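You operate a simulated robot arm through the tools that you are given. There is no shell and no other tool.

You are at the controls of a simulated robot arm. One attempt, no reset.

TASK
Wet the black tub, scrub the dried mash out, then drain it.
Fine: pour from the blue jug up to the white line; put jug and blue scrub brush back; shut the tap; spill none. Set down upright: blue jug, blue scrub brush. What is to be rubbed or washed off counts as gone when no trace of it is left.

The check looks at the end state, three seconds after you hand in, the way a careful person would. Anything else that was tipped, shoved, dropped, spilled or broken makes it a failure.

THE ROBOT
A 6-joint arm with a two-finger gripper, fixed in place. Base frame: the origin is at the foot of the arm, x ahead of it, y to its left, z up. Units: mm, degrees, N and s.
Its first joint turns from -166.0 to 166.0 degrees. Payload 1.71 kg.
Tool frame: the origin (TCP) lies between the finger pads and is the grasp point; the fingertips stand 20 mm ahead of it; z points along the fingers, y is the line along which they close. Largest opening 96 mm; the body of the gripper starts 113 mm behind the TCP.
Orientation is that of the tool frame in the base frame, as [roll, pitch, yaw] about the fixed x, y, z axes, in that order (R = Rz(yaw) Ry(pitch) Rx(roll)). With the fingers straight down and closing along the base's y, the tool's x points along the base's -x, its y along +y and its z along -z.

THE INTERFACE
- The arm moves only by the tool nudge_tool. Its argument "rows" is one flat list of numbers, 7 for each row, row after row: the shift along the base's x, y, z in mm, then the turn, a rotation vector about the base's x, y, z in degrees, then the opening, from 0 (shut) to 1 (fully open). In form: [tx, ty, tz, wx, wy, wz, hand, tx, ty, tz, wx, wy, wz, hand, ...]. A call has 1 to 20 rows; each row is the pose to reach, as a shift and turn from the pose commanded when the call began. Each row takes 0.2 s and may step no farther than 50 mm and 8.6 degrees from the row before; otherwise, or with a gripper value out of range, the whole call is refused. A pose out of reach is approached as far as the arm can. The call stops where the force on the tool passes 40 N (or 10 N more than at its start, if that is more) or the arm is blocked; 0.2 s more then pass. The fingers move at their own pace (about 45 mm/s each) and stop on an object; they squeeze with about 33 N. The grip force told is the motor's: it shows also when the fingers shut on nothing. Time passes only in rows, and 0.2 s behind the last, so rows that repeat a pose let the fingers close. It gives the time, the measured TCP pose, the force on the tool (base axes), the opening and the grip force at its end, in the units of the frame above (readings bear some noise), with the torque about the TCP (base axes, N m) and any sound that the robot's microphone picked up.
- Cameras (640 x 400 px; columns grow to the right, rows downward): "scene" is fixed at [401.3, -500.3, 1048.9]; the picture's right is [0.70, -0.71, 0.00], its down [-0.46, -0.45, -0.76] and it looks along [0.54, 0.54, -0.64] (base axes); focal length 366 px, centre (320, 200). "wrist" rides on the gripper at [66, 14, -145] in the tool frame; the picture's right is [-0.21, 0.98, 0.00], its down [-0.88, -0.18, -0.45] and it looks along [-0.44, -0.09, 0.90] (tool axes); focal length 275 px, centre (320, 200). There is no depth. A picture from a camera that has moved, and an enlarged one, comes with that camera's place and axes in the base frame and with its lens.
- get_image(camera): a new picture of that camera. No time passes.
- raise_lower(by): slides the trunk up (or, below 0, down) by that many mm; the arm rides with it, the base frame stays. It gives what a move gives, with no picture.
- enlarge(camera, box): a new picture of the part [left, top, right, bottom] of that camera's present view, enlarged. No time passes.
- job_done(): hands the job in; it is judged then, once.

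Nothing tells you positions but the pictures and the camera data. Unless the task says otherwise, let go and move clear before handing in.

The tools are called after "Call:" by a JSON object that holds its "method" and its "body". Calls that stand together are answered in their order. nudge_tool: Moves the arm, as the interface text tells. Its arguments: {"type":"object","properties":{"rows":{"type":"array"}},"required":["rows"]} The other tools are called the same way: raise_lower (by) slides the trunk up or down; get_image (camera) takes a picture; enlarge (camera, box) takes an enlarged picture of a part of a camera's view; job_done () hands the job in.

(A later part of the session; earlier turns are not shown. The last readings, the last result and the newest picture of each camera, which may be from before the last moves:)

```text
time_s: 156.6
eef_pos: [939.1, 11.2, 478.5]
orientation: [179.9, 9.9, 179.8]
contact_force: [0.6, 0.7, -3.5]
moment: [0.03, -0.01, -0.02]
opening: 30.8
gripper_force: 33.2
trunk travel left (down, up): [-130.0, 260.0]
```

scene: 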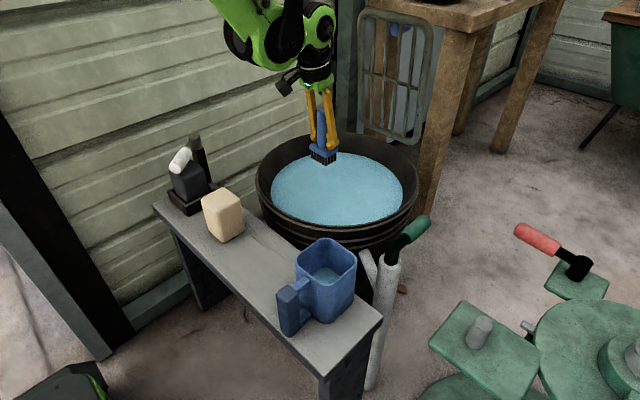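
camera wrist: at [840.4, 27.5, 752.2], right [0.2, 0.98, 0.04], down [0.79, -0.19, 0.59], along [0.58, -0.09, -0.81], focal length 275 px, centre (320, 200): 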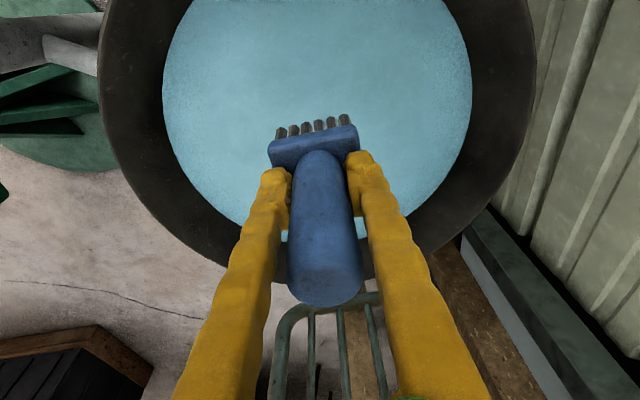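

Call:
{"method": "enlarge", "body": {"camera": "scene", "box": [250, 100, 450, 250]}}

Call:
{"method": "get_image", "body": {"camera": "wrist"}}

Call:
{"method": "nudge_tool", "body": {"rows": [0, 0, -1, 0, 0, 0, 0, 0, 0, -2, 0, 0, 0, 0]}}

Call:
{"method": "nudge_tool", "body": {"rows": [0, 0, -1, 0, 0, 0, 0, 0, 0, -2, 0, 0, 0, 0]}}

```text
2.67 times, centred on (350, 175) of scene
camera zoom: at [401.3, -500.3, 1048.9], right [0.7, -0.71, 0.0], down [-0.46, -0.45, -0.76], along [0.54, 0.54, -0.64], focal length 975 px, centre (240, 267)
```

zoom: 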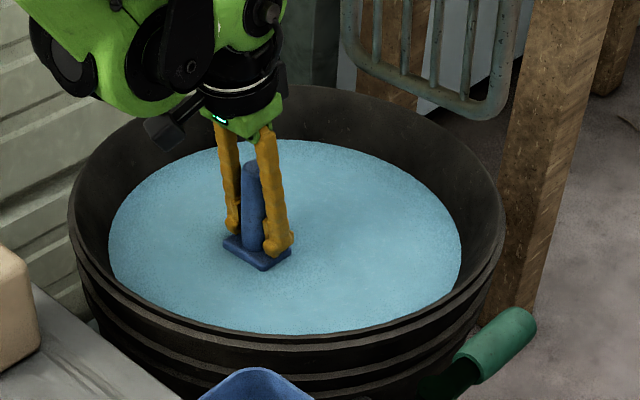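

```text
taken
camera wrist: at [850.0, 25.9, 610.3], right [0.2, 0.98, 0.04], down [0.79, -0.19, 0.59], along [0.58, -0.09, -0.81], focal length 275 px, centre (320, 200)
```

wrist: 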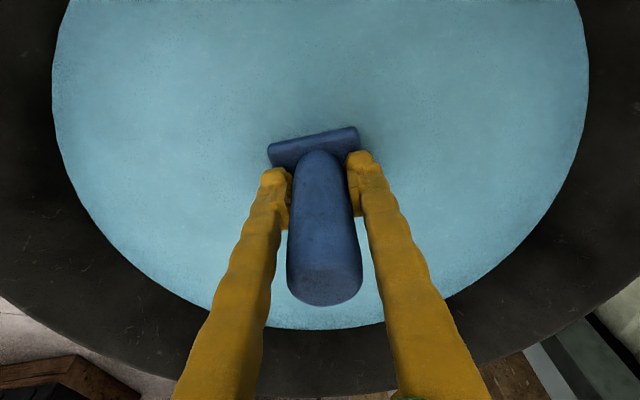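

```text
time_s: 157.2
eef_pos: [939.8, 11.9, 476.1]
orientation: [180.0, 9.9, 179.7]
contact_force: [-0.2, 1.2, -2.5]
moment: [0.01, -0.04, 0.04]
opening: 30.7
gripper_force: 32.7
trunk travel left (down, up): [-130.0, 260.0]
```

```text
time_s: 157.8
eef_pos: [939.8, 10.9, 472.7]
orientation: [179.9, 9.9, 179.9]
contact_force: [0.8, 0.1, -2.7]
moment: [0.0, 0.0, 0.01]
opening: 30.7
gripper_force: 33.3
trunk travel left (down, up): [-130.0, 260.0]
```

The brush plate is right at the water surface, so the floor is still a bit below. Continuing.

Call:
{"method": "nudge_tool", "body": {"rows": [0, 0, -1, 0, 0, 0, 0, 0, 0, -2, 0, 0, 0, 0]}}

Call:
{"method": "nudge_tool", "body": {"rows": [0, 0, -1, 0, 0, 0, 0, 0, 0, -2, 0, 0, 0, 0]}}

Call:
{"method": "nudge_tool", "body": {"rows": [0, 0, -1, 0, 0, 0, 0, 0, 0, -2, 0, 0, 0, 0]}}

Call:
{"method": "nudge_tool", "body": {"rows": [0, 0, -1, 0, 0, 0, 0, 0, 0, -2, 0, 0, 0, 0]}}

Call:
{"method": "nudge_tool", "body": {"rows": [0, 0, -1, 0, 0, 0, 0, 0, 0, -2, 0, 0, 0, 0]}}

```text
time_s: 158.4
eef_pos: [939.5, 12.0, 472.6]
orientation: [180.0, 9.9, -180.0]
contact_force: [-0.4, 0.8, -2.0]
moment: [-0.01, 0.02, 0.0]
opening: 30.5
gripper_force: 32.9
trunk travel left (down, up): [-130.0, 260.0]
```

```text
time_s: 159.0
eef_pos: [940.3, 11.9, 471.9]
orientation: [180.0, 9.9, -179.9]
contact_force: [-0.6, 1.6, -1.0]
moment: [0.02, 0.02, 0.01]
opening: 30.7
gripper_force: 33.0
trunk travel left (down, up): [-130.0, 260.0]
```

```text
time_s: 159.6
eef_pos: [938.8, 11.2, 471.1]
orientation: [-179.9, 10.0, 179.9]
contact_force: [5.9, -4.7, 22.2]
moment: [-0.11, 0.2, 0.0]
opening: 31.0
gripper_force: 33.3
trunk travel left (down, up): [-130.0, 260.0]
```

```text
time_s: 160.2
eef_pos: [939.3, 11.4, 468.6]
orientation: [-180.0, 10.0, 179.8]
contact_force: [-0.6, -6.3, 30.5]
moment: [-0.09, 0.06, 0.0]
opening: 30.6
gripper_force: 33.3
trunk travel left (down, up): [-130.0, 260.0]
```

```text
time_s: 160.7
eef_pos: [931.7, 11.7, 481.3]
orientation: [-179.9, 10.8, 179.9]
contact_force: [0.0, -0.1, -2.8]
moment: [-0.01, -0.01, 0.0]
opening: 30.6
gripper_force: 32.8
trunk travel left (down, up): [-130.0, 260.0]
stopped in row 2: the force on the tool passed its limit at 44 N (the readings are from after the stop); the commanded pose is now the measured one
```

Contact with the floor was at TCP z≈471; the last step pressed too hard and the arm backed off. I'll correct the small tilt and check the brush.

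Call:
{"method": "nudge_tool", "body": {"rows": [2, 0, 0, 0, 0.5, 0, 0, 4, 0, 0, 0, 0.9, 0, 0, 4, 0, 0, 0, 0.9, 0, 0]}}

Call:
{"method": "get_image", "body": {"camera": "wrist"}}

Call:
{"method": "enlarge", "body": {"camera": "scene", "box": [250, 100, 450, 250]}}

```text
time_s: 161.5
eef_pos: [936.8, 11.0, 479.7]
orientation: [179.9, 9.9, 179.9]
contact_force: [0.3, -1.4, -2.5]
moment: [0.03, 0.01, 0.0]
opening: 30.7
gripper_force: 33.0
trunk travel left (down, up): [-130.0, 260.0]
```

```text
taken
camera wrist: at [848.1, 26.1, 612.1], right [0.2, 0.98, 0.04], down [0.79, -0.19, 0.59], along [0.58, -0.09, -0.81], focal length 275 px, centre (320, 200)
```

wrist: 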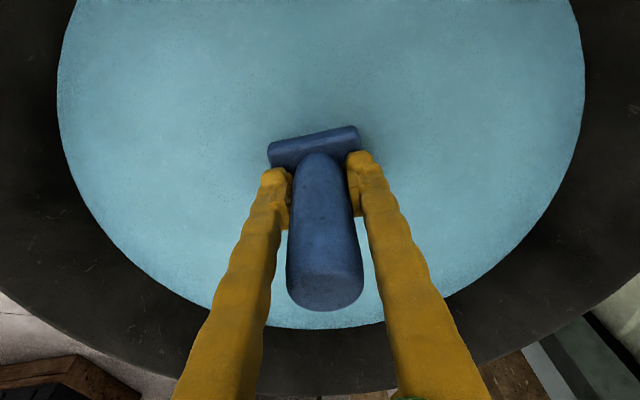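

```text
2.67 times, centred on (350, 175) of scene
camera zoom: at [401.3, -500.3, 1048.9], right [0.7, -0.71, 0.0], down [-0.46, -0.45, -0.76], along [0.54, 0.54, -0.64], focal length 975 px, centre (240, 267)
```

zoom: 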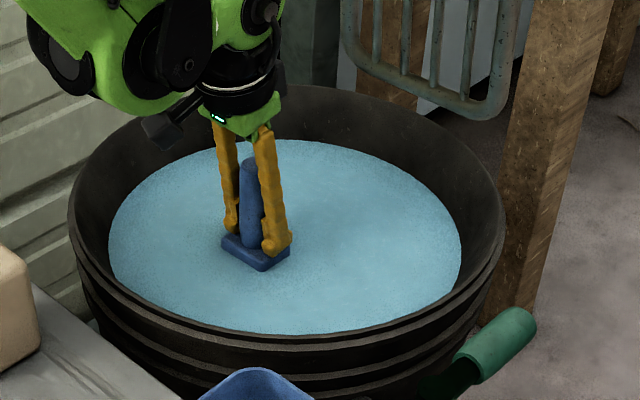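

The brush slid up only a few millimetres in the grip and remains upright. I'll settle to a light contact and then scrub with strokes along y.

Call:
{"method": "nudge_tool", "body": {"rows": [2, 0, -4, 0, 0, 0, 0, 4, 0, -8, 0, 0, 0, 0, 4, 0, -9, 0, 0, 0, 0]}}

Call:
{"method": "nudge_tool", "body": {"rows": [0, 0, -1, 0, 0, 0, 0]}}

Call:
{"method": "nudge_tool", "body": {"rows": [0, 0, -1, 0, 0, 0, 0]}}

Call:
{"method": "nudge_tool", "body": {"rows": [0, 0, -1, 0, 0, 0, 0]}}

```text
time_s: 162.3
eef_pos: [941.0, 10.8, 470.6]
orientation: [-179.9, 9.9, 180.0]
contact_force: [0.1, 0.1, -2.9]
moment: [-0.01, -0.01, -0.03]
opening: 30.7
gripper_force: 33.1
trunk travel left (down, up): [-130.0, 260.0]
```

```text
time_s: 162.7
eef_pos: [939.5, 12.1, 469.8]
orientation: [179.9, 9.9, 179.9]
contact_force: [1.5, -0.1, -2.7]
moment: [0.0, 0.01, -0.01]
opening: 30.8
gripper_force: 33.3
trunk travel left (down, up): [-130.0, 260.0]
```

```text
time_s: 163.1
eef_pos: [941.4, 11.8, 469.2]
orientation: [179.9, 9.9, -179.9]
contact_force: [-0.7, 1.5, 0.7]
moment: [0.1, 0.0, 0.04]
opening: 30.9
gripper_force: 33.0
trunk travel left (down, up): [-130.0, 260.0]
```

```text
time_s: 163.5
eef_pos: [941.2, 12.2, 468.7]
orientation: [-180.0, 10.0, 180.0]
contact_force: [-7.4, 4.0, 6.4]
moment: [0.1, 0.23, -0.03]
opening: 30.8
gripper_force: 33.3
trunk travel left (down, up): [-130.0, 260.0]
```

Light contact of about 9 N. Starting with a short test stroke along y.

Call:
{"method": "nudge_tool", "body": {"rows": [0, 8, 0, 0, 0, 0, 0, 0, 18, 0, 0, 0, 0, 0, 0, 28, 0, 0, 0, 0, 0]}}

Call:
{"method": "get_image", "body": {"camera": "wrist"}}

```text
time_s: 164.3
eef_pos: [942.6, 38.3, 468.0]
orientation: [180.0, 10.0, 179.8]
contact_force: [1.2, -10.4, 12.8]
moment: [-0.12, -0.25, -0.1]
opening: 30.8
gripper_force: 32.9
trunk travel left (down, up): [-130.0, 260.0]
```

```text
taken
camera wrist: at [852.0, 53.4, 600.8], right [0.2, 0.98, 0.04], down [0.79, -0.19, 0.59], along [0.58, -0.09, -0.81], focal length 275 px, centre (320, 200)
```

wrist: 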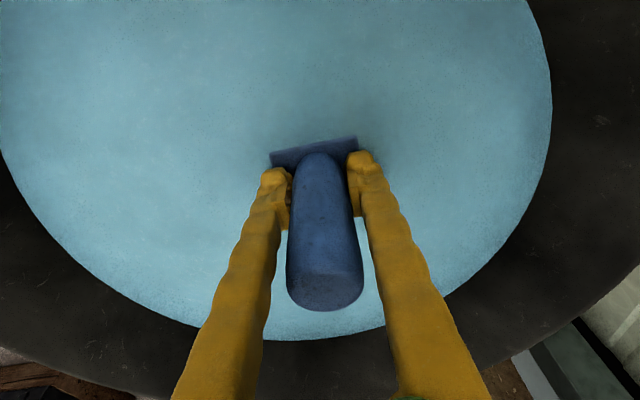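

Strokes work (about 15 N press). Now a systematic zigzag, lightening the pressure slightly.

Call:
{"method": "nudge_tool", "body": {"rows": [0, 15, 0.3, 0, 0, 0, 0, 0, 30, 0.3, 0, 0, 0, 0, 0, 14, 0.3, 0, 0, 0, 0, 0, -2, 0.3, 0, 0, 0, 0, 0, -18, 0.3, 0, 0, 0, 0, 0, -34, 0.3, 0, 0, 0, 0, 0, -50, 0.3, 0, 0, 0, 0, 0, -66, 0.3, 0, 0, 0, 0, 0, -82, 0.3, 0, 0, 0, 0, 5, -85, 0.3, 0, 0, 0, 0, 12, -80, 0.3, 0, 0, 0, 0, 15, -66, 0.3, 0, 0, 0, 0, 15, -50, 0.3, 0, 0, 0, 0, 15, -34, 0.3, 0, 0, 0, 0, 15, -18, 0.3, 0, 0, 0, 0, 15, -2, 0.3, 0, 0, 0, 0, 15, 14, 0.3, 0, 0, 0, 0, 15, 28, 0.3, 0, 0, 0, 0]}}

Call:
{"method": "get_image", "body": {"camera": "wrist"}}

```text
time_s: 168.1
eef_pos: [956.8, 68.6, 468.6]
orientation: [-180.0, 9.9, 180.0]
contact_force: [-1.0, -5.6, 9.7]
moment: [-0.09, -0.09, 0.02]
opening: 30.6
gripper_force: 33.5
trunk travel left (down, up): [-130.0, 260.0]
```

```text
taken
camera wrist: at [867.2, 82.9, 600.8], right [0.2, 0.98, 0.04], down [0.79, -0.19, 0.59], along [0.58, -0.09, -0.81], focal length 275 px, centre (320, 200)
```

wrist: 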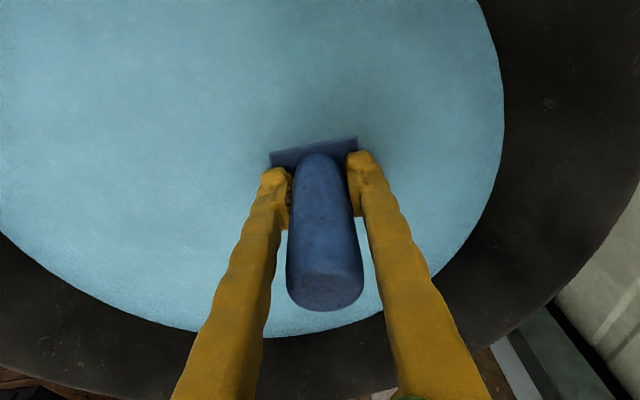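

Contact stays steady. Next lines at x≈970 and 985.

Call:
{"method": "nudge_tool", "body": {"rows": [8, 0, 0, 0, 0, 0, 0, 15, -4, 0, 0, 0, 0, 0, 15, -20, 0, 0, 0, 0, 0, 15, -36, 0, 0, 0, 0, 0, 15, -52, 0, 0, 0, 0, 0, 15, -68, 0, 0, 0, 0, 0, 15, -84, 0, 0, 0, 0, 0, 15, -100, 0, 0, 0, 0, 0, 15, -113, 0, 0, 0, 0, 0, 22, -115, 0, 0, 0, 0, 0, 30, -110, 0, 0, 0, 0, 0, 30, -94, 0, 0, 0, 0, 0, 30, -78, 0, 0, 0, 0, 0, 30, -62, 0, 0, 0, 0, 0, 30, -46, 0, 0, 0, 0, 0, 30, -30, 0, 0, 0, 0, 0, 30, -14, 0, 0, 0, 0, 0, 30, 0, 0, 0, 0, 0, 0]}}

Call:
{"method": "nudge_tool", "body": {"rows": [8, 0, 0, 0, 0, 0, 0, 15, -4, 0, 0, 0, 0, 0, 15, -20, 0, 0, 0, 0, 0, 15, -36, 0, 0, 0, 0, 0, 15, -52, 0, 0, 0, 0, 0, 15, -68, 0, 0, 0, 0, 0, 15, -84, 0, 0, 0, 0, 0, 15, -100, 0, 0, 0, 0, 0, 15, -113, 0, 0, 0, 0, 0]}}

Call:
{"method": "get_image", "body": {"camera": "wrist"}}

```text
time_s: 171.9
eef_pos: [986.3, 66.3, 468.5]
orientation: [180.0, 9.8, -180.0]
contact_force: [-0.7, 0.5, 0.2]
moment: [0.03, 0.01, 0.0]
opening: 30.5
gripper_force: 32.5
trunk travel left (down, up): [-130.0, 260.0]
```

```text
time_s: 173.9
eef_pos: [1001.7, -43.4, 468.2]
orientation: [180.0, 10.0, -180.0]
contact_force: [0.5, 10.2, 11.8]
moment: [0.12, 0.02, -0.05]
opening: 30.7
gripper_force: 32.9
trunk travel left (down, up): [-130.0, 260.0]
```

```text
taken
camera wrist: at [911.6, -29.5, 600.8], right [0.2, 0.98, 0.04], down [0.79, -0.18, 0.59], along [0.58, -0.09, -0.81], focal length 275 px, centre (320, 200)
```

wrist: 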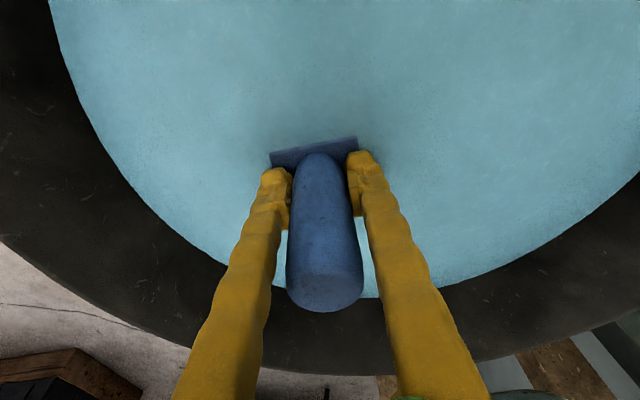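

Reach is fine at x≈1002. Continuing to x≈1016 and 1030.

Call:
{"method": "nudge_tool", "body": {"rows": [8, 2, -0.3, 0, 0, 0, 0, 15, 8, -0.3, 0, 0, 0, 0, 15, 24, -0.3, 0, 0, 0, 0, 15, 40, -0.3, 0, 0, 0, 0, 15, 56, -0.3, 0, 0, 0, 0, 15, 72, -0.3, 0, 0, 0, 0, 15, 88, -0.3, 0, 0, 0, 0, 15, 104, -0.3, 0, 0, 0, 0, 20, 108, -0.3, 0, 0, 0, 0, 27, 102, -0.3, 0, 0, 0, 0, 28, 86, -0.3, 0, 0, 0, 0, 28, 70, -0.3, 0, 0, 0, 0, 28, 54, -0.3, 0, 0, 0, 0, 28, 38, -0.3, 0, 0, 0, 0, 28, 22, -0.3, 0, 0, 0, 0, 28, 8, -0.3, 0, 0, 0, 0]}}

Call:
{"method": "get_image", "body": {"camera": "wrist"}}

Call:
{"method": "enlarge", "body": {"camera": "scene", "box": [250, 100, 450, 250]}}

```text
time_s: 177.3
eef_pos: [1024.7, -37.6, 473.1]
orientation: [180.0, 10.1, 180.0]
contact_force: [-0.5, 0.5, -2.6]
moment: [-0.04, 0.0, 0.01]
opening: 30.3
gripper_force: 33.1
out of reach, approached as far as the arm can: row 10, 11, 12, 13, 14, 15, 16
trunk travel left (down, up): [-130.0, 260.0]
```

```text
taken
camera wrist: at [934.4, -23.6, 605.8], right [0.2, 0.98, 0.04], down [0.79, -0.18, 0.59], along [0.58, -0.09, -0.81], focal length 275 px, centre (320, 200)
```

wrist: 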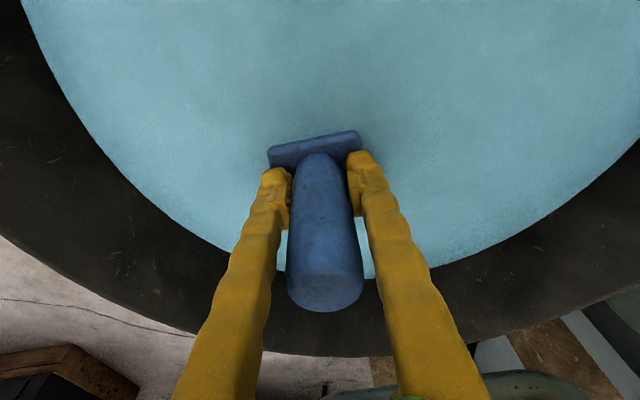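

```text
2.67 times, centred on (350, 175) of scene
camera zoom: at [401.3, -500.3, 1048.9], right [0.7, -0.71, 0.0], down [-0.46, -0.45, -0.76], along [0.54, 0.54, -0.64], focal length 975 px, centre (240, 267)
```

zoom: 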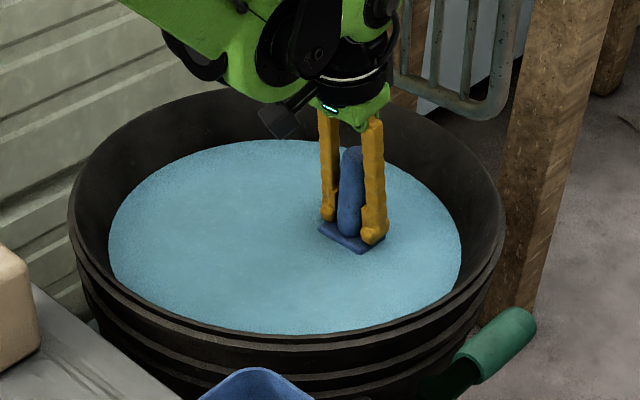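

x≈1030 is just out of reach, but the 55 mm head at x≈1016 already covers the far edge of the mash. I'll return within reach and do a second pass.

Call:
{"method": "nudge_tool", "body": {"rows": [-6, 0, 0, 0, 0.1, 0, 0, -12, 0, -3, 0, 0.1, 0, 0, -12, 0, -4.5, 0, 0.1, 0, 0]}}

Call:
{"method": "nudge_tool", "body": {"rows": [0, 0, -0.7, 0, 0, 0, 0]}}

```text
time_s: 178.1
eef_pos: [1012.1, -37.9, 468.7]
orientation: [180.0, 9.8, 179.9]
contact_force: [-0.9, 0.7, -1.9]
moment: [-0.04, -0.03, -0.03]
opening: 30.7
gripper_force: 33.1
trunk travel left (down, up): [-130.0, 260.0]
```

```text
time_s: 178.5
eef_pos: [1011.8, -37.2, 469.0]
orientation: [180.0, 9.8, 179.9]
contact_force: [0.8, -2.8, 3.3]
moment: [-0.03, -0.19, -0.04]
opening: 30.6
gripper_force: 32.8
trunk travel left (down, up): [-130.0, 260.0]
```

Contact again. Second pass, working back toward the near side.

Call:
{"method": "nudge_tool", "body": {"rows": [4, 6, -0.4, 0, 0, 0, 0, 4, 22, -0.4, 0, 0, 0, 0, 4, 38, -0.4, 0, 0, 0, 0, 4, 54, -0.4, 0, 0, 0, 0, 4, 70, -0.4, 0, 0, 0, 0, 4, 86, -0.4, 0, 0, 0, 0, 4, 102, -0.4, 0, 0, 0, 0, 0, 108, -0.4, 0, 0, 0, 0, -8, 104, -0.4, 0, 0, 0, 0, -10, 88, -0.4, 0, 0, 0, 0, -10, 72, -0.4, 0, 0, 0, 0, -10, 56, -0.4, 0, 0, 0, 0, -10, 40, -0.4, 0, 0, 0, 0, -10, 24, -0.4, 0, 0, 0, 0, -10, 8, -0.4, 0, 0, 0, 0, -10, -8, -0.4, 0, 0, 0, 0]}}

Call:
{"method": "nudge_tool", "body": {"rows": [-6, 0, 0, 0, 0, 0, 0, -12, 6, 0, 0, 0, 0, 0, -12, 22, 0, 0, 0, 0, 0, -12, 38, 0, 0, 0, 0, 0, -12, 54, 0, 0, 0, 0, 0, -12, 70, 0, 0, 0, 0, 0, -12, 86, 0, 0, 0, 0, 0, -12, 102, 0, 0, 0, 0, 0, -16, 114, 0, 0, 0, 0, 0, -23, 112, 0, 0, 0, 0, 0, -24, 96, 0, 0, 0, 0, 0, -24, 80, 0, 0, 0, 0, 0, -24, 64, 0, 0, 0, 0, 0, -24, 48, 0, 0, 0, 0, 0, -24, 32, 0, 0, 0, 0, 0, -24, 16, 0, 0, 0, 0, 0, -24, 0, 0, 0, 0, 0, 0]}}

Call:
{"method": "nudge_tool", "body": {"rows": [-6, 0, 0, 0, 0, 0, 0, -12, 6, 0, 0, 0, 0, 0, -12, 22, 0, 0, 0, 0, 0, -12, 38, 0, 0, 0, 0, 0, -12, 54, 0, 0, 0, 0, 0, -12, 70, 0, 0, 0, 0, 0, -12, 86, 0, 0, 0, 0, 0, -12, 102, 0, 0, 0, 0, 0, -16, 114, 0, 0, 0, 0, 0, -23, 112, 0, 0, 0, 0, 0, -24, 96, 0, 0, 0, 0, 0, -24, 80, 0, 0, 0, 0, 0, -24, 64, 0, 0, 0, 0, 0, -24, 48, 0, 0, 0, 0, 0, -24, 32, 0, 0, 0, 0, 0, -24, 16, 0, 0, 0, 0, 0, -24, 0, 0, 0, 0, 0, 0]}}

Call:
{"method": "get_image", "body": {"camera": "wrist"}}

```text
time_s: 181.9
eef_pos: [1000.5, -45.4, 469.0]
orientation: [179.9, 9.8, -179.8]
contact_force: [-1.3, 10.2, 13.9]
moment: [0.14, 0.08, -0.06]
opening: 30.7
gripper_force: 32.9
trunk travel left (down, up): [-130.0, 260.0]
```

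```text
time_s: 184.1
eef_pos: [974.6, 69.4, 481.6]
orientation: [179.9, 10.9, 180.0]
contact_force: [0.0, -0.2, -3.2]
moment: [0.0, -0.03, 0.01]
opening: 30.5
gripper_force: 33.5
trunk travel left (down, up): [-130.0, 260.0]
stopped in row 10: the force on the tool passed its limit at 41 N (the readings are from after the stop); the commanded pose is now the measured one
```

```text
time_s: 185.9
eef_pos: [957.8, 163.3, 497.9]
orientation: [-179.7, 12.0, 179.6]
contact_force: [5.8, -21.0, 7.8]
moment: [-1.02, -0.12, 0.24]
opening: 31.3
gripper_force: 32.6
trunk travel left (down, up): [-130.0, 260.0]
stopped in row 9: the force on the tool passed its limit at 49 N (the readings are from after the stop); the commanded pose is now the measured one
```

```text
taken
camera wrist: at [863.6, 178.5, 626.4], right [0.21, 0.98, 0.04], down [0.76, -0.19, 0.62], along [0.61, -0.1, -0.79], focal length 275 px, centre (320, 200)
```

wrist: 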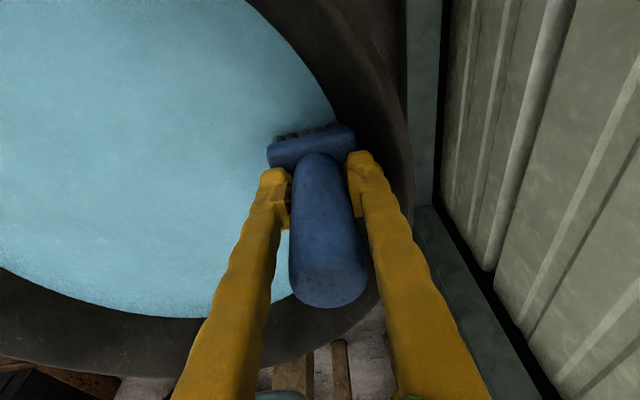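

A call stopped early at its force limit, so the next stroke ran from the wrong start and bumped the tub's +y wall. I'll stop chaining strokes; first I'll check the tub's position and the brush.

Call:
{"method": "get_image", "body": {"camera": "scene"}}

Call:
{"method": "enlarge", "body": {"camera": "scene", "box": [250, 100, 450, 250]}}

Call:
{"method": "enlarge", "body": {"camera": "scene", "box": [340, 200, 440, 300]}}

```text
taken
```

scene: 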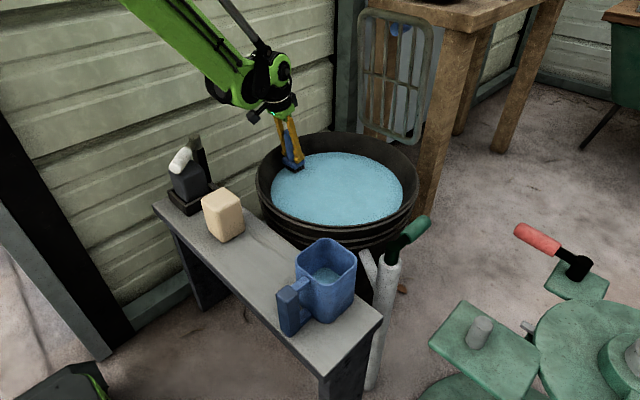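

```text
2.67 times, centred on (350, 175) of scene
camera zoom: at [401.3, -500.3, 1048.9], right [0.7, -0.71, 0.0], down [-0.46, -0.45, -0.76], along [0.54, 0.54, -0.64], focal length 975 px, centre (240, 267)
```

zoom: 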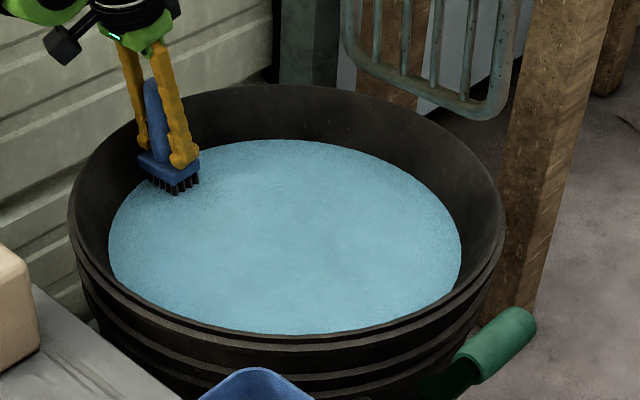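

```text
4.00 times, centred on (390, 250) of scene
camera zoom: at [401.3, -500.3, 1048.9], right [0.7, -0.71, 0.0], down [-0.46, -0.45, -0.76], along [0.54, 0.54, -0.64], focal length 1463 px, centre (40, 0)
```

zoom: 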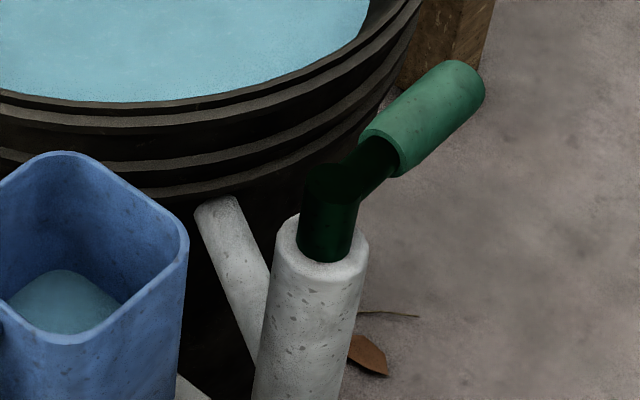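

The tub and water level haven't moved (rim edges are at the same pixels). I'll back off the wall, lift clear, restore the tilt and check the brush.

Call:
{"method": "nudge_tool", "body": {"rows": [0, -6, 4, 0, 0.5, 0, 0, 0, -18, 14, 0, 1, 0, 0, 0, -34, 28, 0, 1.5, 0, 0, 0, -54, 45, 0, 2.1, 0, 0, 0, -80, 60, 0, 2.1, 0, 0, 0, -105, 70, 0, 2.1, 0, 0, 0, -120, 72, 0, 2.1, 0, 0, 0, -120, 72, 0, 2.1, 0, 0]}}

Call:
{"method": "get_image", "body": {"camera": "wrist"}}

Call:
{"method": "enlarge", "body": {"camera": "scene", "box": [250, 80, 450, 230]}}

```text
time_s: 187.7
eef_pos: [960.2, 46.9, 566.2]
orientation: [-179.8, 9.8, 179.8]
contact_force: [0.2, 0.0, -2.5]
moment: [0.0, 0.0, 0.01]
opening: 30.8
gripper_force: 33.1
trunk travel left (down, up): [-130.0, 260.0]
```

```text
taken
camera wrist: at [871.0, 62.3, 698.6], right [0.21, 0.98, 0.03], down [0.79, -0.19, 0.59], along [0.58, -0.1, -0.81], focal length 275 px, centre (320, 200)
```

wrist: 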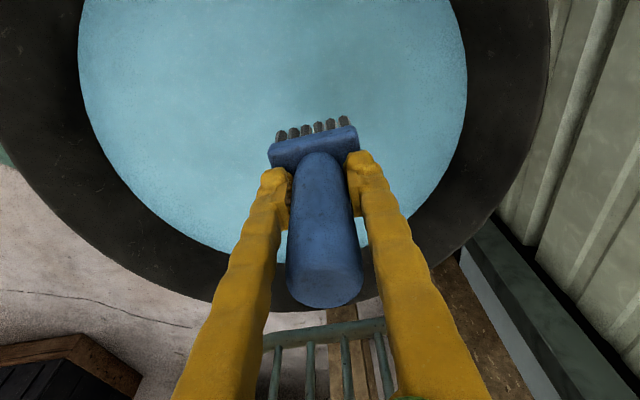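

```text
2.67 times, centred on (350, 155) of scene
camera zoom: at [401.3, -500.3, 1048.9], right [0.7, -0.71, 0.0], down [-0.46, -0.45, -0.76], along [0.54, 0.54, -0.64], focal length 975 px, centre (240, 320)
```

zoom: 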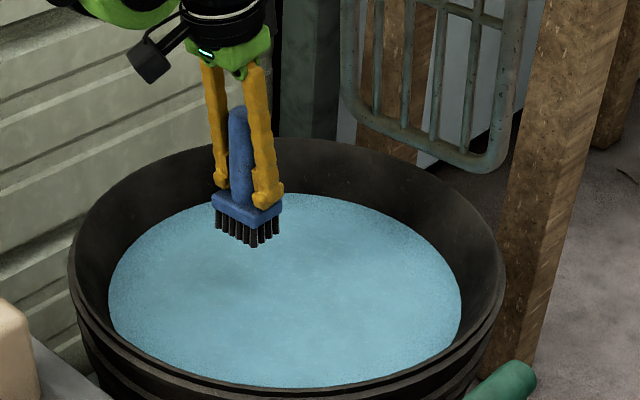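

The brush is still upright in the grip. I'll lower again to light contact and continue the second pass, one call at a time.

Call:
{"method": "nudge_tool", "body": {"rows": [2, 2, -20, 0, 0, 0, 0, 4, 5, -45, 0, 0, 0, 0, 4, 8, -65, 0, 0, 0, 0, 4, 8, -80, 0, 0, 0, 0, 4, 8, -88, 0, 0, 0, 0, 4, 8, -92, 0, 0, 0, 0]}}

Call:
{"method": "nudge_tool", "body": {"rows": [0, 0, -1, 0, 0, 0, 0, 0, 0, -2, 0, 0, 0, 0]}}

Call:
{"method": "nudge_tool", "body": {"rows": [0, 0, -1, 0, 0, 0, 0]}}

```text
time_s: 189.1
eef_pos: [962.8, 53.3, 476.4]
orientation: [-179.6, 9.8, 179.7]
contact_force: [-0.3, 0.0, -2.2]
moment: [-0.01, -0.03, -0.02]
opening: 30.8
gripper_force: 33.3
trunk travel left (down, up): [-130.0, 260.0]
```

```text
time_s: 189.7
eef_pos: [961.0, 53.2, 475.3]
orientation: [-179.8, 9.7, 179.8]
contact_force: [0.3, -0.2, -2.7]
moment: [-0.02, -0.01, 0.01]
opening: 31.0
gripper_force: 33.2
trunk travel left (down, up): [-130.0, 260.0]
```

```text
time_s: 190.1
eef_pos: [961.4, 53.3, 473.7]
orientation: [-179.7, 9.6, 179.7]
contact_force: [-0.2, 0.3, -2.2]
moment: [0.0, -0.01, -0.01]
opening: 30.9
gripper_force: 33.3
trunk travel left (down, up): [-130.0, 260.0]
```

Call:
{"method": "nudge_tool", "body": {"rows": [0, 0, -1, 0, 0, 0, 0, 0, 0, -2, 0, 0, 0, 0]}}

Call:
{"method": "nudge_tool", "body": {"rows": [0, 0, -1, 0, 0, 0, 0]}}

```text
time_s: 190.7
eef_pos: [961.5, 53.9, 470.2]
orientation: [-179.7, 9.8, 179.6]
contact_force: [-0.4, 0.1, -2.5]
moment: [0.01, 0.02, 0.02]
opening: 30.7
gripper_force: 32.5
trunk travel left (down, up): [-130.0, 260.0]
```

```text
time_s: 191.1
eef_pos: [961.2, 54.4, 470.4]
orientation: [-179.7, 9.7, 179.7]
contact_force: [-0.4, 0.6, 8.2]
moment: [0.3, 0.31, 0.04]
opening: 30.6
gripper_force: 33.3
trunk travel left (down, up): [-130.0, 260.0]
```

Light contact at z≈470. Continuing strokes at x≈962 and 950 with reduced pressure.

Call:
{"method": "nudge_tool", "body": {"rows": [0, 4, 0.3, 0, 0, 0, 0, 0, 10, 0.3, 0, 0, 0, 0, 0, 4, 0.4, 0, 0, 0, 0, 0, -10, 0.4, 0, 0, 0, 0, 0, -25, 0.4, 0, 0, 0, 0, 0, -40, 0.4, 0, 0, 0, 0, 0, -55, 0.4, 0, 0, 0, 0, 0, -70, 0.4, 0, 0, 0, 0, 0, -85, 0.4, 0, 0, 0, 0, 0, -97, 0.4, 0, 0, 0, 0]}}

```text
time_s: 193.3
eef_pos: [959.4, -42.4, 470.0]
orientation: [-179.7, 9.8, 179.8]
contact_force: [0.8, 6.4, 8.3]
moment: [0.33, 0.26, -0.12]
opening: 30.7
gripper_force: 32.7
trunk travel left (down, up): [-130.0, 260.0]
```

Working well. The contact is slightly on one corner, so I'll level the brush by about half a degree and continue with x≈948.

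Call:
{"method": "nudge_tool", "body": {"rows": [-6, 0, 0.5, 0.3, 0.3, 0, 0, -12, 4, 0.3, 0.6, 0.6, 0, 0, -12, 18, 0, 0.6, 0.6, 0, 0, -12, 33, 0, 0.6, 0.6, 0, 0, -12, 48, 0, 0.6, 0.6, 0, 0, -12, 63, 0, 0.6, 0.6, 0, 0, -12, 78, 0, 0.6, 0.6, 0, 0, -12, 93, 0, 0.6, 0.6, 0, 0, -12, 108, 0, 0.6, 0.6, 0, 0]}}

```text
time_s: 195.3
eef_pos: [951.2, 66.8, 470.4]
orientation: [179.7, 9.1, 179.7]
contact_force: [-0.9, 0.8, -0.3]
moment: [0.04, -0.02, 0.01]
opening: 30.6
gripper_force: 33.2
trunk travel left (down, up): [-130.0, 260.0]
```

Contact is now very light; pressing 0.6 mm more and stroking back at x≈938.

Call:
{"method": "nudge_tool", "body": {"rows": [-5, -2, -0.3, 0, 0, 0, 0, -10, -8, -0.6, 0, 0, 0, 0, -10, -22, -0.6, 0, 0, 0, 0, -10, -37, -0.6, 0, 0, 0, 0, -10, -52, -0.6, 0, 0, 0, 0, -10, -67, -0.6, 0, 0, 0, 0, -10, -82, -0.6, 0, 0, 0, 0, -10, -97, -0.6, 0, 0, 0, 0, -10, -110, -0.6, 0, 0, 0, 0]}}

```text
time_s: 197.3
eef_pos: [937.7, -44.7, 470.6]
orientation: [179.6, 9.2, 179.8]
contact_force: [-1.0, 13.6, 18.1]
moment: [0.13, -0.27, 0.17]
opening: 30.6
gripper_force: 32.4
trunk travel left (down, up): [-130.0, 260.0]
```

Good firm contact. One more near-side line at x≈926 with a bit less pressure.

Call:
{"method": "nudge_tool", "body": {"rows": [-5, 0, 0.4, 0, 0, 0, 0, -11, 4, 0.4, 0, 0, 0, 0, -11, 18, 0.3, 0, 0, 0, 0, -11, 33, 0.3, 0, 0, 0, 0, -11, 48, 0.3, 0, 0, 0, 0, -11, 63, 0.3, 0, 0, 0, 0, -11, 78, 0.3, 0, 0, 0, 0, -11, 93, 0.3, 0, 0, 0, 0, -11, 108, 0.3, 0, 0, 0, 0]}}

```text
time_s: 199.3
eef_pos: [928.6, 65.1, 471.4]
orientation: [179.7, 9.1, 179.7]
contact_force: [0.6, -0.4, -2.7]
moment: [0.04, -0.05, -0.02]
opening: 30.8
gripper_force: 33.1
trunk travel left (down, up): [-130.0, 260.0]
```

Contact was lost on that stroke. I'll restore the previous angle, press 1 mm deeper and repeat the line in the other direction.

Call:
{"method": "nudge_tool", "body": {"rows": [0, 0, -0.5, -0.3, -0.5, 0, 0, 2, 0, -1.0, -0.3, -0.5, 0, 0, 2, 0, -1.5, -0.3, -0.5, 0, 0]}}

```text
time_s: 200.1
eef_pos: [931.9, 64.1, 470.1]
orientation: [-180.0, 9.7, 179.7]
contact_force: [-1.6, -0.7, 8.3]
moment: [0.05, 0.35, 0.02]
opening: 30.9
gripper_force: 33.0
trunk travel left (down, up): [-130.0, 260.0]
```

Call:
{"method": "nudge_tool", "body": {"rows": [0, -6, 0.2, 0, 0, 0, 0, 0, -20, 0.3, 0, 0, 0, 0, 0, -35, 0.3, 0, 0, 0, 0, 0, -50, 0.3, 0, 0, 0, 0, 0, -65, 0.3, 0, 0, 0, 0, 0, -80, 0.3, 0, 0, 0, 0, 0, -95, 0.3, 0, 0, 0, 0, 0, -110, 0.3, 0, 0, 0, 0]}}

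```text
time_s: 201.9
eef_pos: [931.3, -45.1, 469.8]
orientation: [179.9, 9.7, 179.7]
contact_force: [-0.1, 10.7, 15.4]
moment: [0.17, 0.37, -0.27]
opening: 30.6
gripper_force: 32.9
trunk travel left (down, up): [-130.0, 260.0]
```

Good contact. Third pass moving outward, first at x≈945.

Call:
{"method": "nudge_tool", "body": {"rows": [7, 0, 0, 0, 0.3, 0, 0, 14, 5, 0, 0, 0.3, 0, 0, 14, 20, -0.2, 0, 0.3, 0, 0, 14, 35, -0.2, 0, 0.3, 0, 0, 14, 50, -0.2, 0, 0.3, 0, 0, 14, 65, -0.2, 0, 0.3, 0, 0, 14, 80, -0.2, 0, 0.3, 0, 0, 14, 95, -0.2, 0, 0.3, 0, 0, 14, 110, -0.2, 0, 0.3, 0, 0]}}

```text
time_s: 203.9
eef_pos: [944.1, 61.8, 469.9]
orientation: [179.9, 9.3, 179.7]
contact_force: [-0.9, -8.3, 13.8]
moment: [-0.22, -0.28, -0.12]
opening: 30.7
gripper_force: 33.3
trunk travel left (down, up): [-130.0, 260.0]
```

Steady contact. Next line back at x≈960.

Call:
{"method": "nudge_tool", "body": {"rows": [7, 0, 0.2, 0, 0, 0, 0, 15, -4, 0.2, 0, 0, 0, 0, 15, -18, 0.2, 0, 0, 0, 0, 15, -33, 0.2, 0, 0, 0, 0, 15, -48, 0.2, 0, 0, 0, 0, 15, -63, 0.2, 0, 0, 0, 0, 15, -78, 0.2, 0, 0, 0, 0, 15, -93, 0.2, 0, 0, 0, 0, 15, -108, 0.2, 0, 0, 0, 0]}}

```text
time_s: 205.9
eef_pos: [959.0, -44.7, 470.0]
orientation: [-180.0, 9.3, 179.7]
contact_force: [0.0, 0.2, -2.7]
moment: [-0.04, 0.01, 0.03]
opening: 30.8
gripper_force: 33.1
trunk travel left (down, up): [-130.0, 260.0]
```

Contact faded at the end of that stroke; I'll press 0.7 mm deeper and stroke back along the same line.

Call:
{"method": "nudge_tool", "body": {"rows": [0, 0, -0.4, 0, 0, 0, 0, 0, 4, -0.8, 0, 0, 0, 0, 0, 18, -0.8, 0, 0, 0, 0, 0, 33, -0.8, 0, 0, 0, 0, 0, 48, -0.8, 0, 0, 0, 0, 0, 63, -0.8, 0, 0, 0, 0, 0, 78, -0.8, 0, 0, 0, 0, 0, 93, -0.8, 0, 0, 0, 0, 0, 108, -0.8, 0, 0, 0, 0]}}

```text
time_s: 207.9
eef_pos: [958.1, 62.1, 469.1]
orientation: [179.9, 9.3, 179.8]
contact_force: [0.2, -3.3, 4.8]
moment: [-0.2, -0.17, 0.01]
opening: 30.7
gripper_force: 32.2
trunk travel left (down, up): [-130.0, 260.0]
```

Contact held. Next line at x≈975 in the −y direction, slightly firmer.

Call:
{"method": "nudge_tool", "body": {"rows": [8, 0, -0.2, 0, 0, 0, 0, 16, -4, -0.4, 0, 0, 0, 0, 16, -18, -0.4, 0, 0, 0, 0, 16, -33, -0.4, 0, 0, 0, 0, 16, -48, -0.4, 0, 0, 0, 0, 16, -63, -0.4, 0, 0, 0, 0, 16, -78, -0.4, 0, 0, 0, 0, 16, -93, -0.4, 0, 0, 0, 0, 16, -108, -0.4, 0, 0, 0, 0]}}

```text
time_s: 209.9
eef_pos: [975.2, -43.9, 468.2]
orientation: [180.0, 9.5, 179.7]
contact_force: [-2.0, 16.6, 21.3]
moment: [0.23, 0.14, -0.09]
opening: 30.6
gripper_force: 33.1
trunk travel left (down, up): [-130.0, 260.0]
```

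Firm contact. Next at x≈990 toward +y, a touch lighter.

Call:
{"method": "nudge_tool", "body": {"rows": [8, 0, 0.3, 0, 0, 0, 0, 15, 4, 0.3, 0, 0, 0, 0, 15, 18, 0.2, 0, 0, 0, 0, 15, 33, 0.2, 0, 0, 0, 0, 15, 48, 0.2, 0, 0, 0, 0, 15, 63, 0.2, 0, 0, 0, 0, 15, 78, 0.2, 0, 0, 0, 0, 15, 93, 0.2, 0, 0, 0, 0, 15, 108, 0.2, 0, 0, 0, 0]}}

```text
time_s: 211.9
eef_pos: [990.8, 60.1, 468.3]
orientation: [179.9, 9.4, 179.7]
contact_force: [0.4, -13.8, 20.5]
moment: [-0.34, -0.01, 0.01]
opening: 30.7
gripper_force: 32.7
trunk travel left (down, up): [-130.0, 260.0]
```

Good. x≈1003 toward −y.

Call:
{"method": "nudge_tool", "body": {"rows": [6, 0, 0.2, 0, 0, 0, 0, 13, -4, 0.2, 0, 0, 0, 0, 13, -18, 0.2, 0, 0, 0, 0, 13, -33, 0.2, 0, 0, 0, 0, 13, -48, 0.2, 0, 0, 0, 0, 13, -63, 0.2, 0, 0, 0, 0, 13, -78, 0.2, 0, 0, 0, 0, 13, -93, 0.2, 0, 0, 0, 0, 13, -105, 0.2, 0, 0, 0, 0]}}

```text
time_s: 213.9
eef_pos: [1001.5, -41.9, 468.4]
orientation: [-179.9, 9.4, 179.7]
contact_force: [1.5, 12.1, 17.8]
moment: [0.14, -0.14, -0.02]
opening: 30.8
gripper_force: 33.4
trunk travel left (down, up): [-130.0, 260.0]
```

And x≈1015 toward +y.

Call:
{"method": "nudge_tool", "body": {"rows": [6, 0, 0.1, 0, 0, 0, 0, 12, 4, 0.1, 0, 0, 0, 0, 12, 18, 0.1, 0, 0, 0, 0, 12, 33, 0.1, 0, 0, 0, 0, 12, 48, 0.1, 0, 0, 0, 0, 12, 63, 0.1, 0, 0, 0, 0, 12, 78, 0.1, 0, 0, 0, 0, 12, 93, 0.1, 0, 0, 0, 0, 12, 103, 0.1, 0, 0, 0, 0]}}

```text
time_s: 215.9
eef_pos: [1014.7, 60.3, 469.0]
orientation: [179.9, 9.4, 179.7]
contact_force: [-0.2, -0.5, -2.1]
moment: [-0.01, 0.0, -0.01]
opening: 30.7
gripper_force: 32.5
trunk travel left (down, up): [-130.0, 260.0]
```

Contact faded at the end; repeating x≈1015 back toward −y, pressing 0.8 mm deeper.

Call:
{"method": "nudge_tool", "body": {"rows": [0, 0, -0.5, 0, 0, 0, 0, 0, -4, -0.9, 0, 0, 0, 0, 0, -18, -0.9, 0, 0, 0, 0, 0, -33, -0.9, 0, 0, 0, 0, 0, -48, -0.9, 0, 0, 0, 0, 0, -63, -0.9, 0, 0, 0, 0, 0, -78, -0.9, 0, 0, 0, 0, 0, -93, -0.9, 0, 0, 0, 0, 0, -100, -0.9, 0, 0, 0, 0]}}

```text
time_s: 217.9
eef_pos: [1013.5, -38.2, 468.7]
orientation: [180.0, 9.5, 179.8]
contact_force: [-0.7, 24.3, 31.1]
moment: [0.45, 0.2, -0.04]
opening: 30.8
gripper_force: 33.0
trunk travel left (down, up): [-130.0, 260.0]
```

Pressing a bit hard now; easing off 0.6 mm and stroking back at x≈1008.

Call:
{"method": "nudge_tool", "body": {"rows": [-3, 0, 0.6, 0, 0, 0, 0, -6, 4, 0.6, 0, 0, 0, 0, -6, 18, 0.5, 0, 0, 0, 0, -6, 33, 0.4, 0, 0, 0, 0, -6, 48, 0.3, 0, 0, 0, 0, -6, 63, 0.2, 0, 0, 0, 0, -6, 78, 0.1, 0, 0, 0, 0, -6, 93, 0.1, 0, 0, 0, 0, -6, 103, 0.1, 0, 0, 0, 0]}}

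```text
time_s: 219.9
eef_pos: [1008.3, 60.4, 468.3]
orientation: [180.0, 9.5, 179.6]
contact_force: [-1.7, -13.2, 17.9]
moment: [-0.37, 0.27, 0.1]
opening: 30.4
gripper_force: 32.5
trunk travel left (down, up): [-130.0, 260.0]
```

Good. x≈996 toward −y with a slight easing along the way.

Call:
{"method": "nudge_tool", "body": {"rows": [-6, 0, 0.1, 0, 0, 0, 0, -12, -4, 0.1, 0, 0, 0, 0, -12, -18, 0.1, 0, 0, 0, 0, -12, -33, 0.2, 0, 0, 0, 0, -12, -48, 0.2, 0, 0, 0, 0, -12, -63, 0.3, 0, 0, 0, 0, -12, -78, 0.3, 0, 0, 0, 0, -12, -93, 0.4, 0, 0, 0, 0, -12, -105, 0.4, 0, 0, 0, 0]}}

```text
time_s: 221.9
eef_pos: [996.2, -39.5, 468.1]
orientation: [180.0, 9.4, 179.7]
contact_force: [0.3, 13.7, 15.9]
moment: [0.22, 0.14, -0.07]
opening: 30.7
gripper_force: 32.6
trunk travel left (down, up): [-130.0, 260.0]
```

x≈983 toward +y.

Call:
{"method": "nudge_tool", "body": {"rows": [-6, 0, 0, 0, 0, 0, 0, -13, 4, 0, 0, 0, 0, 0, -13, 18, -0.1, 0, 0, 0, 0, -13, 33, -0.1, 0, 0, 0, 0, -13, 48, -0.2, 0, 0, 0, 0, -13, 63, -0.2, 0, 0, 0, 0, -13, 78, -0.3, 0, 0, 0, 0, -13, 93, -0.3, 0, 0, 0, 0, -13, 107, -0.4, 0, 0, 0, 0]}}

```text
time_s: 223.9
eef_pos: [976.6, 63.4, 482.5]
orientation: [180.0, 10.3, 179.6]
contact_force: [0.0, 0.1, -1.8]
moment: [0.04, 0.03, 0.03]
opening: 31.0
gripper_force: 33.4
trunk travel left (down, up): [-130.0, 260.0]
stopped in row 9: the force on the tool passed its limit at 41 N (the readings are from after the stop); the commanded pose is now the measured one
```

The force limit tripped again near y≈65 at that x, so I'll keep strokes to y≤48 (the head is 55 mm wide). I'll re-lower with the angle restored.

Call:
{"method": "nudge_tool", "body": {"rows": [-2, -8, -3, 0, 0.5, 0, 0, -4, -16, -8, 0, 0.9, 0, 0, -4, -18, -11, 0, 0.9, 0, 0, -4, -18, -13, 0, 0.9, 0, 0]}}

Call:
{"method": "nudge_tool", "body": {"rows": [0, 0, -0.7, 0, 0, 0, 0]}}

```text
time_s: 224.9
eef_pos: [971.9, 45.3, 468.4]
orientation: [180.0, 9.3, 179.7]
contact_force: [0.7, -2.0, 4.5]
moment: [0.07, -0.14, -0.06]
opening: 30.4
gripper_force: 32.8
trunk travel left (down, up): [-130.0, 260.0]
```

```text
time_s: 225.3
eef_pos: [972.2, 46.8, 468.0]
orientation: [-180.0, 9.3, 179.7]
contact_force: [2.9, -2.2, 15.5]
moment: [-0.02, -0.06, 0.01]
opening: 30.8
gripper_force: 32.6
trunk travel left (down, up): [-130.0, 260.0]
```

Good even contact at about 18 N. Stroke −y at x≈972.

Call:
{"method": "nudge_tool", "body": {"rows": [0, -6, 0.1, 0, 0, 0, 0, 0, -20, 0.1, 0, 0, 0, 0, 0, -35, 0.2, 0, 0, 0, 0, 0, -50, 0.2, 0, 0, 0, 0, 0, -65, 0.3, 0, 0, 0, 0, 0, -80, 0.3, 0, 0, 0, 0, 0, -90, 0.4, 0, 0, 0, 0]}}

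```text
time_s: 226.9
eef_pos: [972.6, -43.5, 467.5]
orientation: [-180.0, 9.3, 179.9]
contact_force: [-1.8, 14.8, 18.9]
moment: [0.28, 0.16, -0.06]
opening: 30.6
gripper_force: 32.9
trunk travel left (down, up): [-130.0, 260.0]
```

x≈957 toward +y.

Call:
{"method": "nudge_tool", "body": {"rows": [-7, 0, 0.1, 0, 0, 0, 0, -15, 4, 0.1, 0, 0, 0, 0, -15, 18, 0, 0, 0, 0, 0, -15, 33, 0, 0, 0, 0, 0, -15, 48, -0.1, 0, 0, 0, 0, -15, 63, -0.1, 0, 0, 0, 0, -15, 78, -0.1, 0, 0, 0, 0, -15, 90, -0.1, 0, 0, 0, 0]}}

```text
time_s: 228.1
eef_pos: [951.5, -1.7, 482.1]
orientation: [-179.9, 10.2, 179.5]
contact_force: [0.0, 0.0, -3.3]
moment: [0.02, -0.01, 0.02]
opening: 30.6
gripper_force: 33.3
trunk travel left (down, up): [-130.0, 260.0]
stopped in row 5: the force on the tool passed its limit at 41 N (the readings are from after the stop); the commanded pose is now the measured one
```

The pressure varied, but every part of the mash area has now had about four passes. The water hides the floor, so I'll set the brush back on the bench, drain, and then inspect.

Call:
{"method": "nudge_tool", "body": {"rows": [0, 0, 15, 0, 0.4, 0, 0, 0, 0, 40, 0, 0.8, 0, 0, 0, 0, 75, 0, 0.8, 0, 0, 0, 0, 110, 0, 0.8, 0, 0, 0, 0, 145, 0, 0.8, 0, 0, 0, 0, 180, 0, 0.8, 0, 0, 0, 0, 210, 0, 0.8, 0, 0, 0, 0, 220, 0, 0.8, 0, 0]}}

Call:
{"method": "get_image", "body": {"camera": "wrist"}}

Call:
{"method": "get_image", "body": {"camera": "scene"}}

```text
time_s: 229.9
eef_pos: [953.0, -1.2, 701.9]
orientation: [-180.0, 9.4, 179.5]
contact_force: [-0.3, -0.1, -2.8]
moment: [-0.01, 0.0, -0.02]
opening: 30.8
gripper_force: 33.1
trunk travel left (down, up): [-130.0, 260.0]
```

```text
taken
camera wrist: at [864.9, 13.4, 835.3], right [0.21, 0.98, 0.03], down [0.79, -0.19, 0.58], along [0.57, -0.1, -0.81], focal length 275 px, centre (320, 200)
```

wrist: 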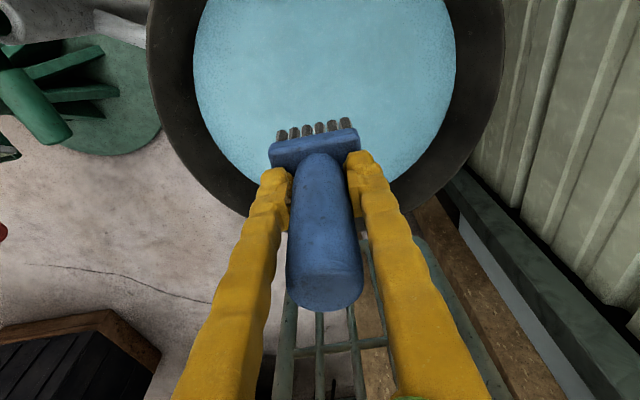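

```text
taken
```

scene: 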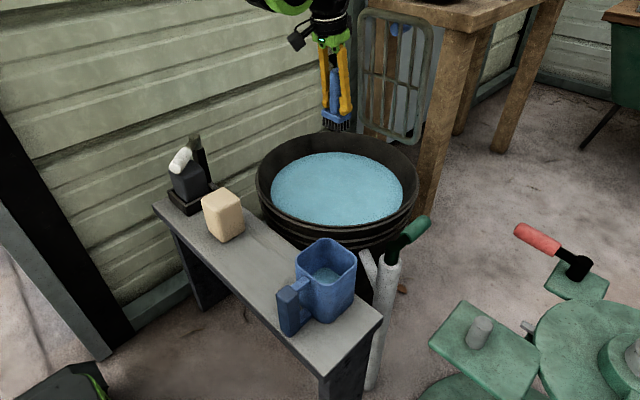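

The brush is upright and clean of the tub. Carrying it back over its spot on the bench, then lowering the trunk to its original height.

Call:
{"method": "nudge_tool", "body": {"rows": [-20, -5, 0, 0, 0, 0.1, 0, -50, -13, 0, 0, 0, 0.2, 0, -85, -21, 0, 0, 0, 0.4, 0, -120, -30, 0, 0, 0, 0.4, 0, -155, -39, 0, 0, 0, 0.4, 0, -190, -48, 0, 0, 0, 0.4, 0, -225, -57, 0, 0, 0, 0.4, 0, -255, -64, 0, 0, 0, 0.4, 0, -275, -69, 0, 0, 0, 0.4, 0, -281, -70.5, 0, 0, 0, 0.4, 0, -281, -70.5, 0, 0, 0, 0.4, 0]}}

Call:
{"method": "raise_lower", "body": {"by": -80}}

Call:
{"method": "get_image", "body": {"camera": "wrist"}}

```text
time_s: 232.3
eef_pos: [670.3, -73.1, 699.0]
orientation: [-179.9, 9.3, 180.0]
contact_force: [-0.1, 0.8, -2.4]
moment: [-0.01, 0.01, 0.01]
opening: 30.8
gripper_force: 32.9
trunk travel left (down, up): [-130.0, 260.0]
```

```text
time_s: 233.5
eef_pos: [670.0, -73.0, 619.5]
orientation: [-179.9, 9.3, 180.0]
contact_force: [0.5, 0.4, -2.9]
moment: [0.01, 0.04, 0.0]
opening: 30.4
gripper_force: 32.6
trunk travel left (down, up): [-50.0, 340.0]
```

```text
taken
camera wrist: at [582.3, -58.5, 752.4], right [0.2, 0.98, 0.03], down [0.79, -0.18, 0.58], along [0.57, -0.09, -0.81], focal length 275 px, centre (320, 200)
```

wrist: 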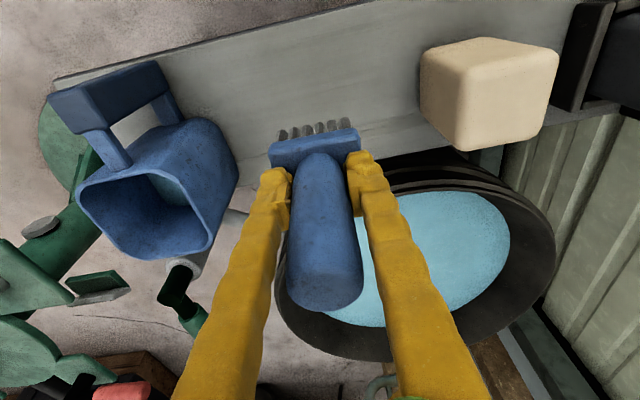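

Over the original spot. Lowering slowly to the bench.

Call:
{"method": "nudge_tool", "body": {"rows": [1, 1, -15, 0, 0, 0, 0, 1.5, 1.5, -35, 0, 0, 0, 0, 1.5, 1.5, -55, 0, 0, 0, 0, 1.5, 1.5, -72, 0, 0, 0, 0, 1.5, 1.5, -85, 0, 0, 0, 0, 1.5, 1.5, -93, 0, 0, 0, 0, 1.5, 1.5, -97, 0, 0, 0, 0]}}

Call:
{"method": "nudge_tool", "body": {"rows": [0, 0, -1.5, 0, 0, 0, 0, 0, 0, -3, 0, 0, 0, 0]}}

Call:
{"method": "nudge_tool", "body": {"rows": [0, 0, -1, 0, 0, 0, 0]}}

```text
time_s: 235.1
eef_pos: [670.3, -72.6, 520.9]
orientation: [-179.9, 9.3, -180.0]
contact_force: [-1.0, 0.8, -2.9]
moment: [0.02, -0.02, 0.0]
opening: 30.6
gripper_force: 32.8
trunk travel left (down, up): [-50.0, 340.0]
```

```text
time_s: 235.7
eef_pos: [670.6, -72.6, 518.2]
orientation: [-179.9, 9.3, 180.0]
contact_force: [0.6, 1.4, -1.9]
moment: [0.01, 0.0, 0.03]
opening: 30.5
gripper_force: 33.3
trunk travel left (down, up): [-50.0, 340.0]
```

```text
time_s: 236.1
eef_pos: [671.3, -72.9, 518.3]
orientation: [-179.9, 9.4, 179.8]
contact_force: [-0.1, -2.2, 16.7]
moment: [0.12, 0.27, 0.04]
opening: 30.6
gripper_force: 33.2
trunk travel left (down, up): [-50.0, 340.0]
```

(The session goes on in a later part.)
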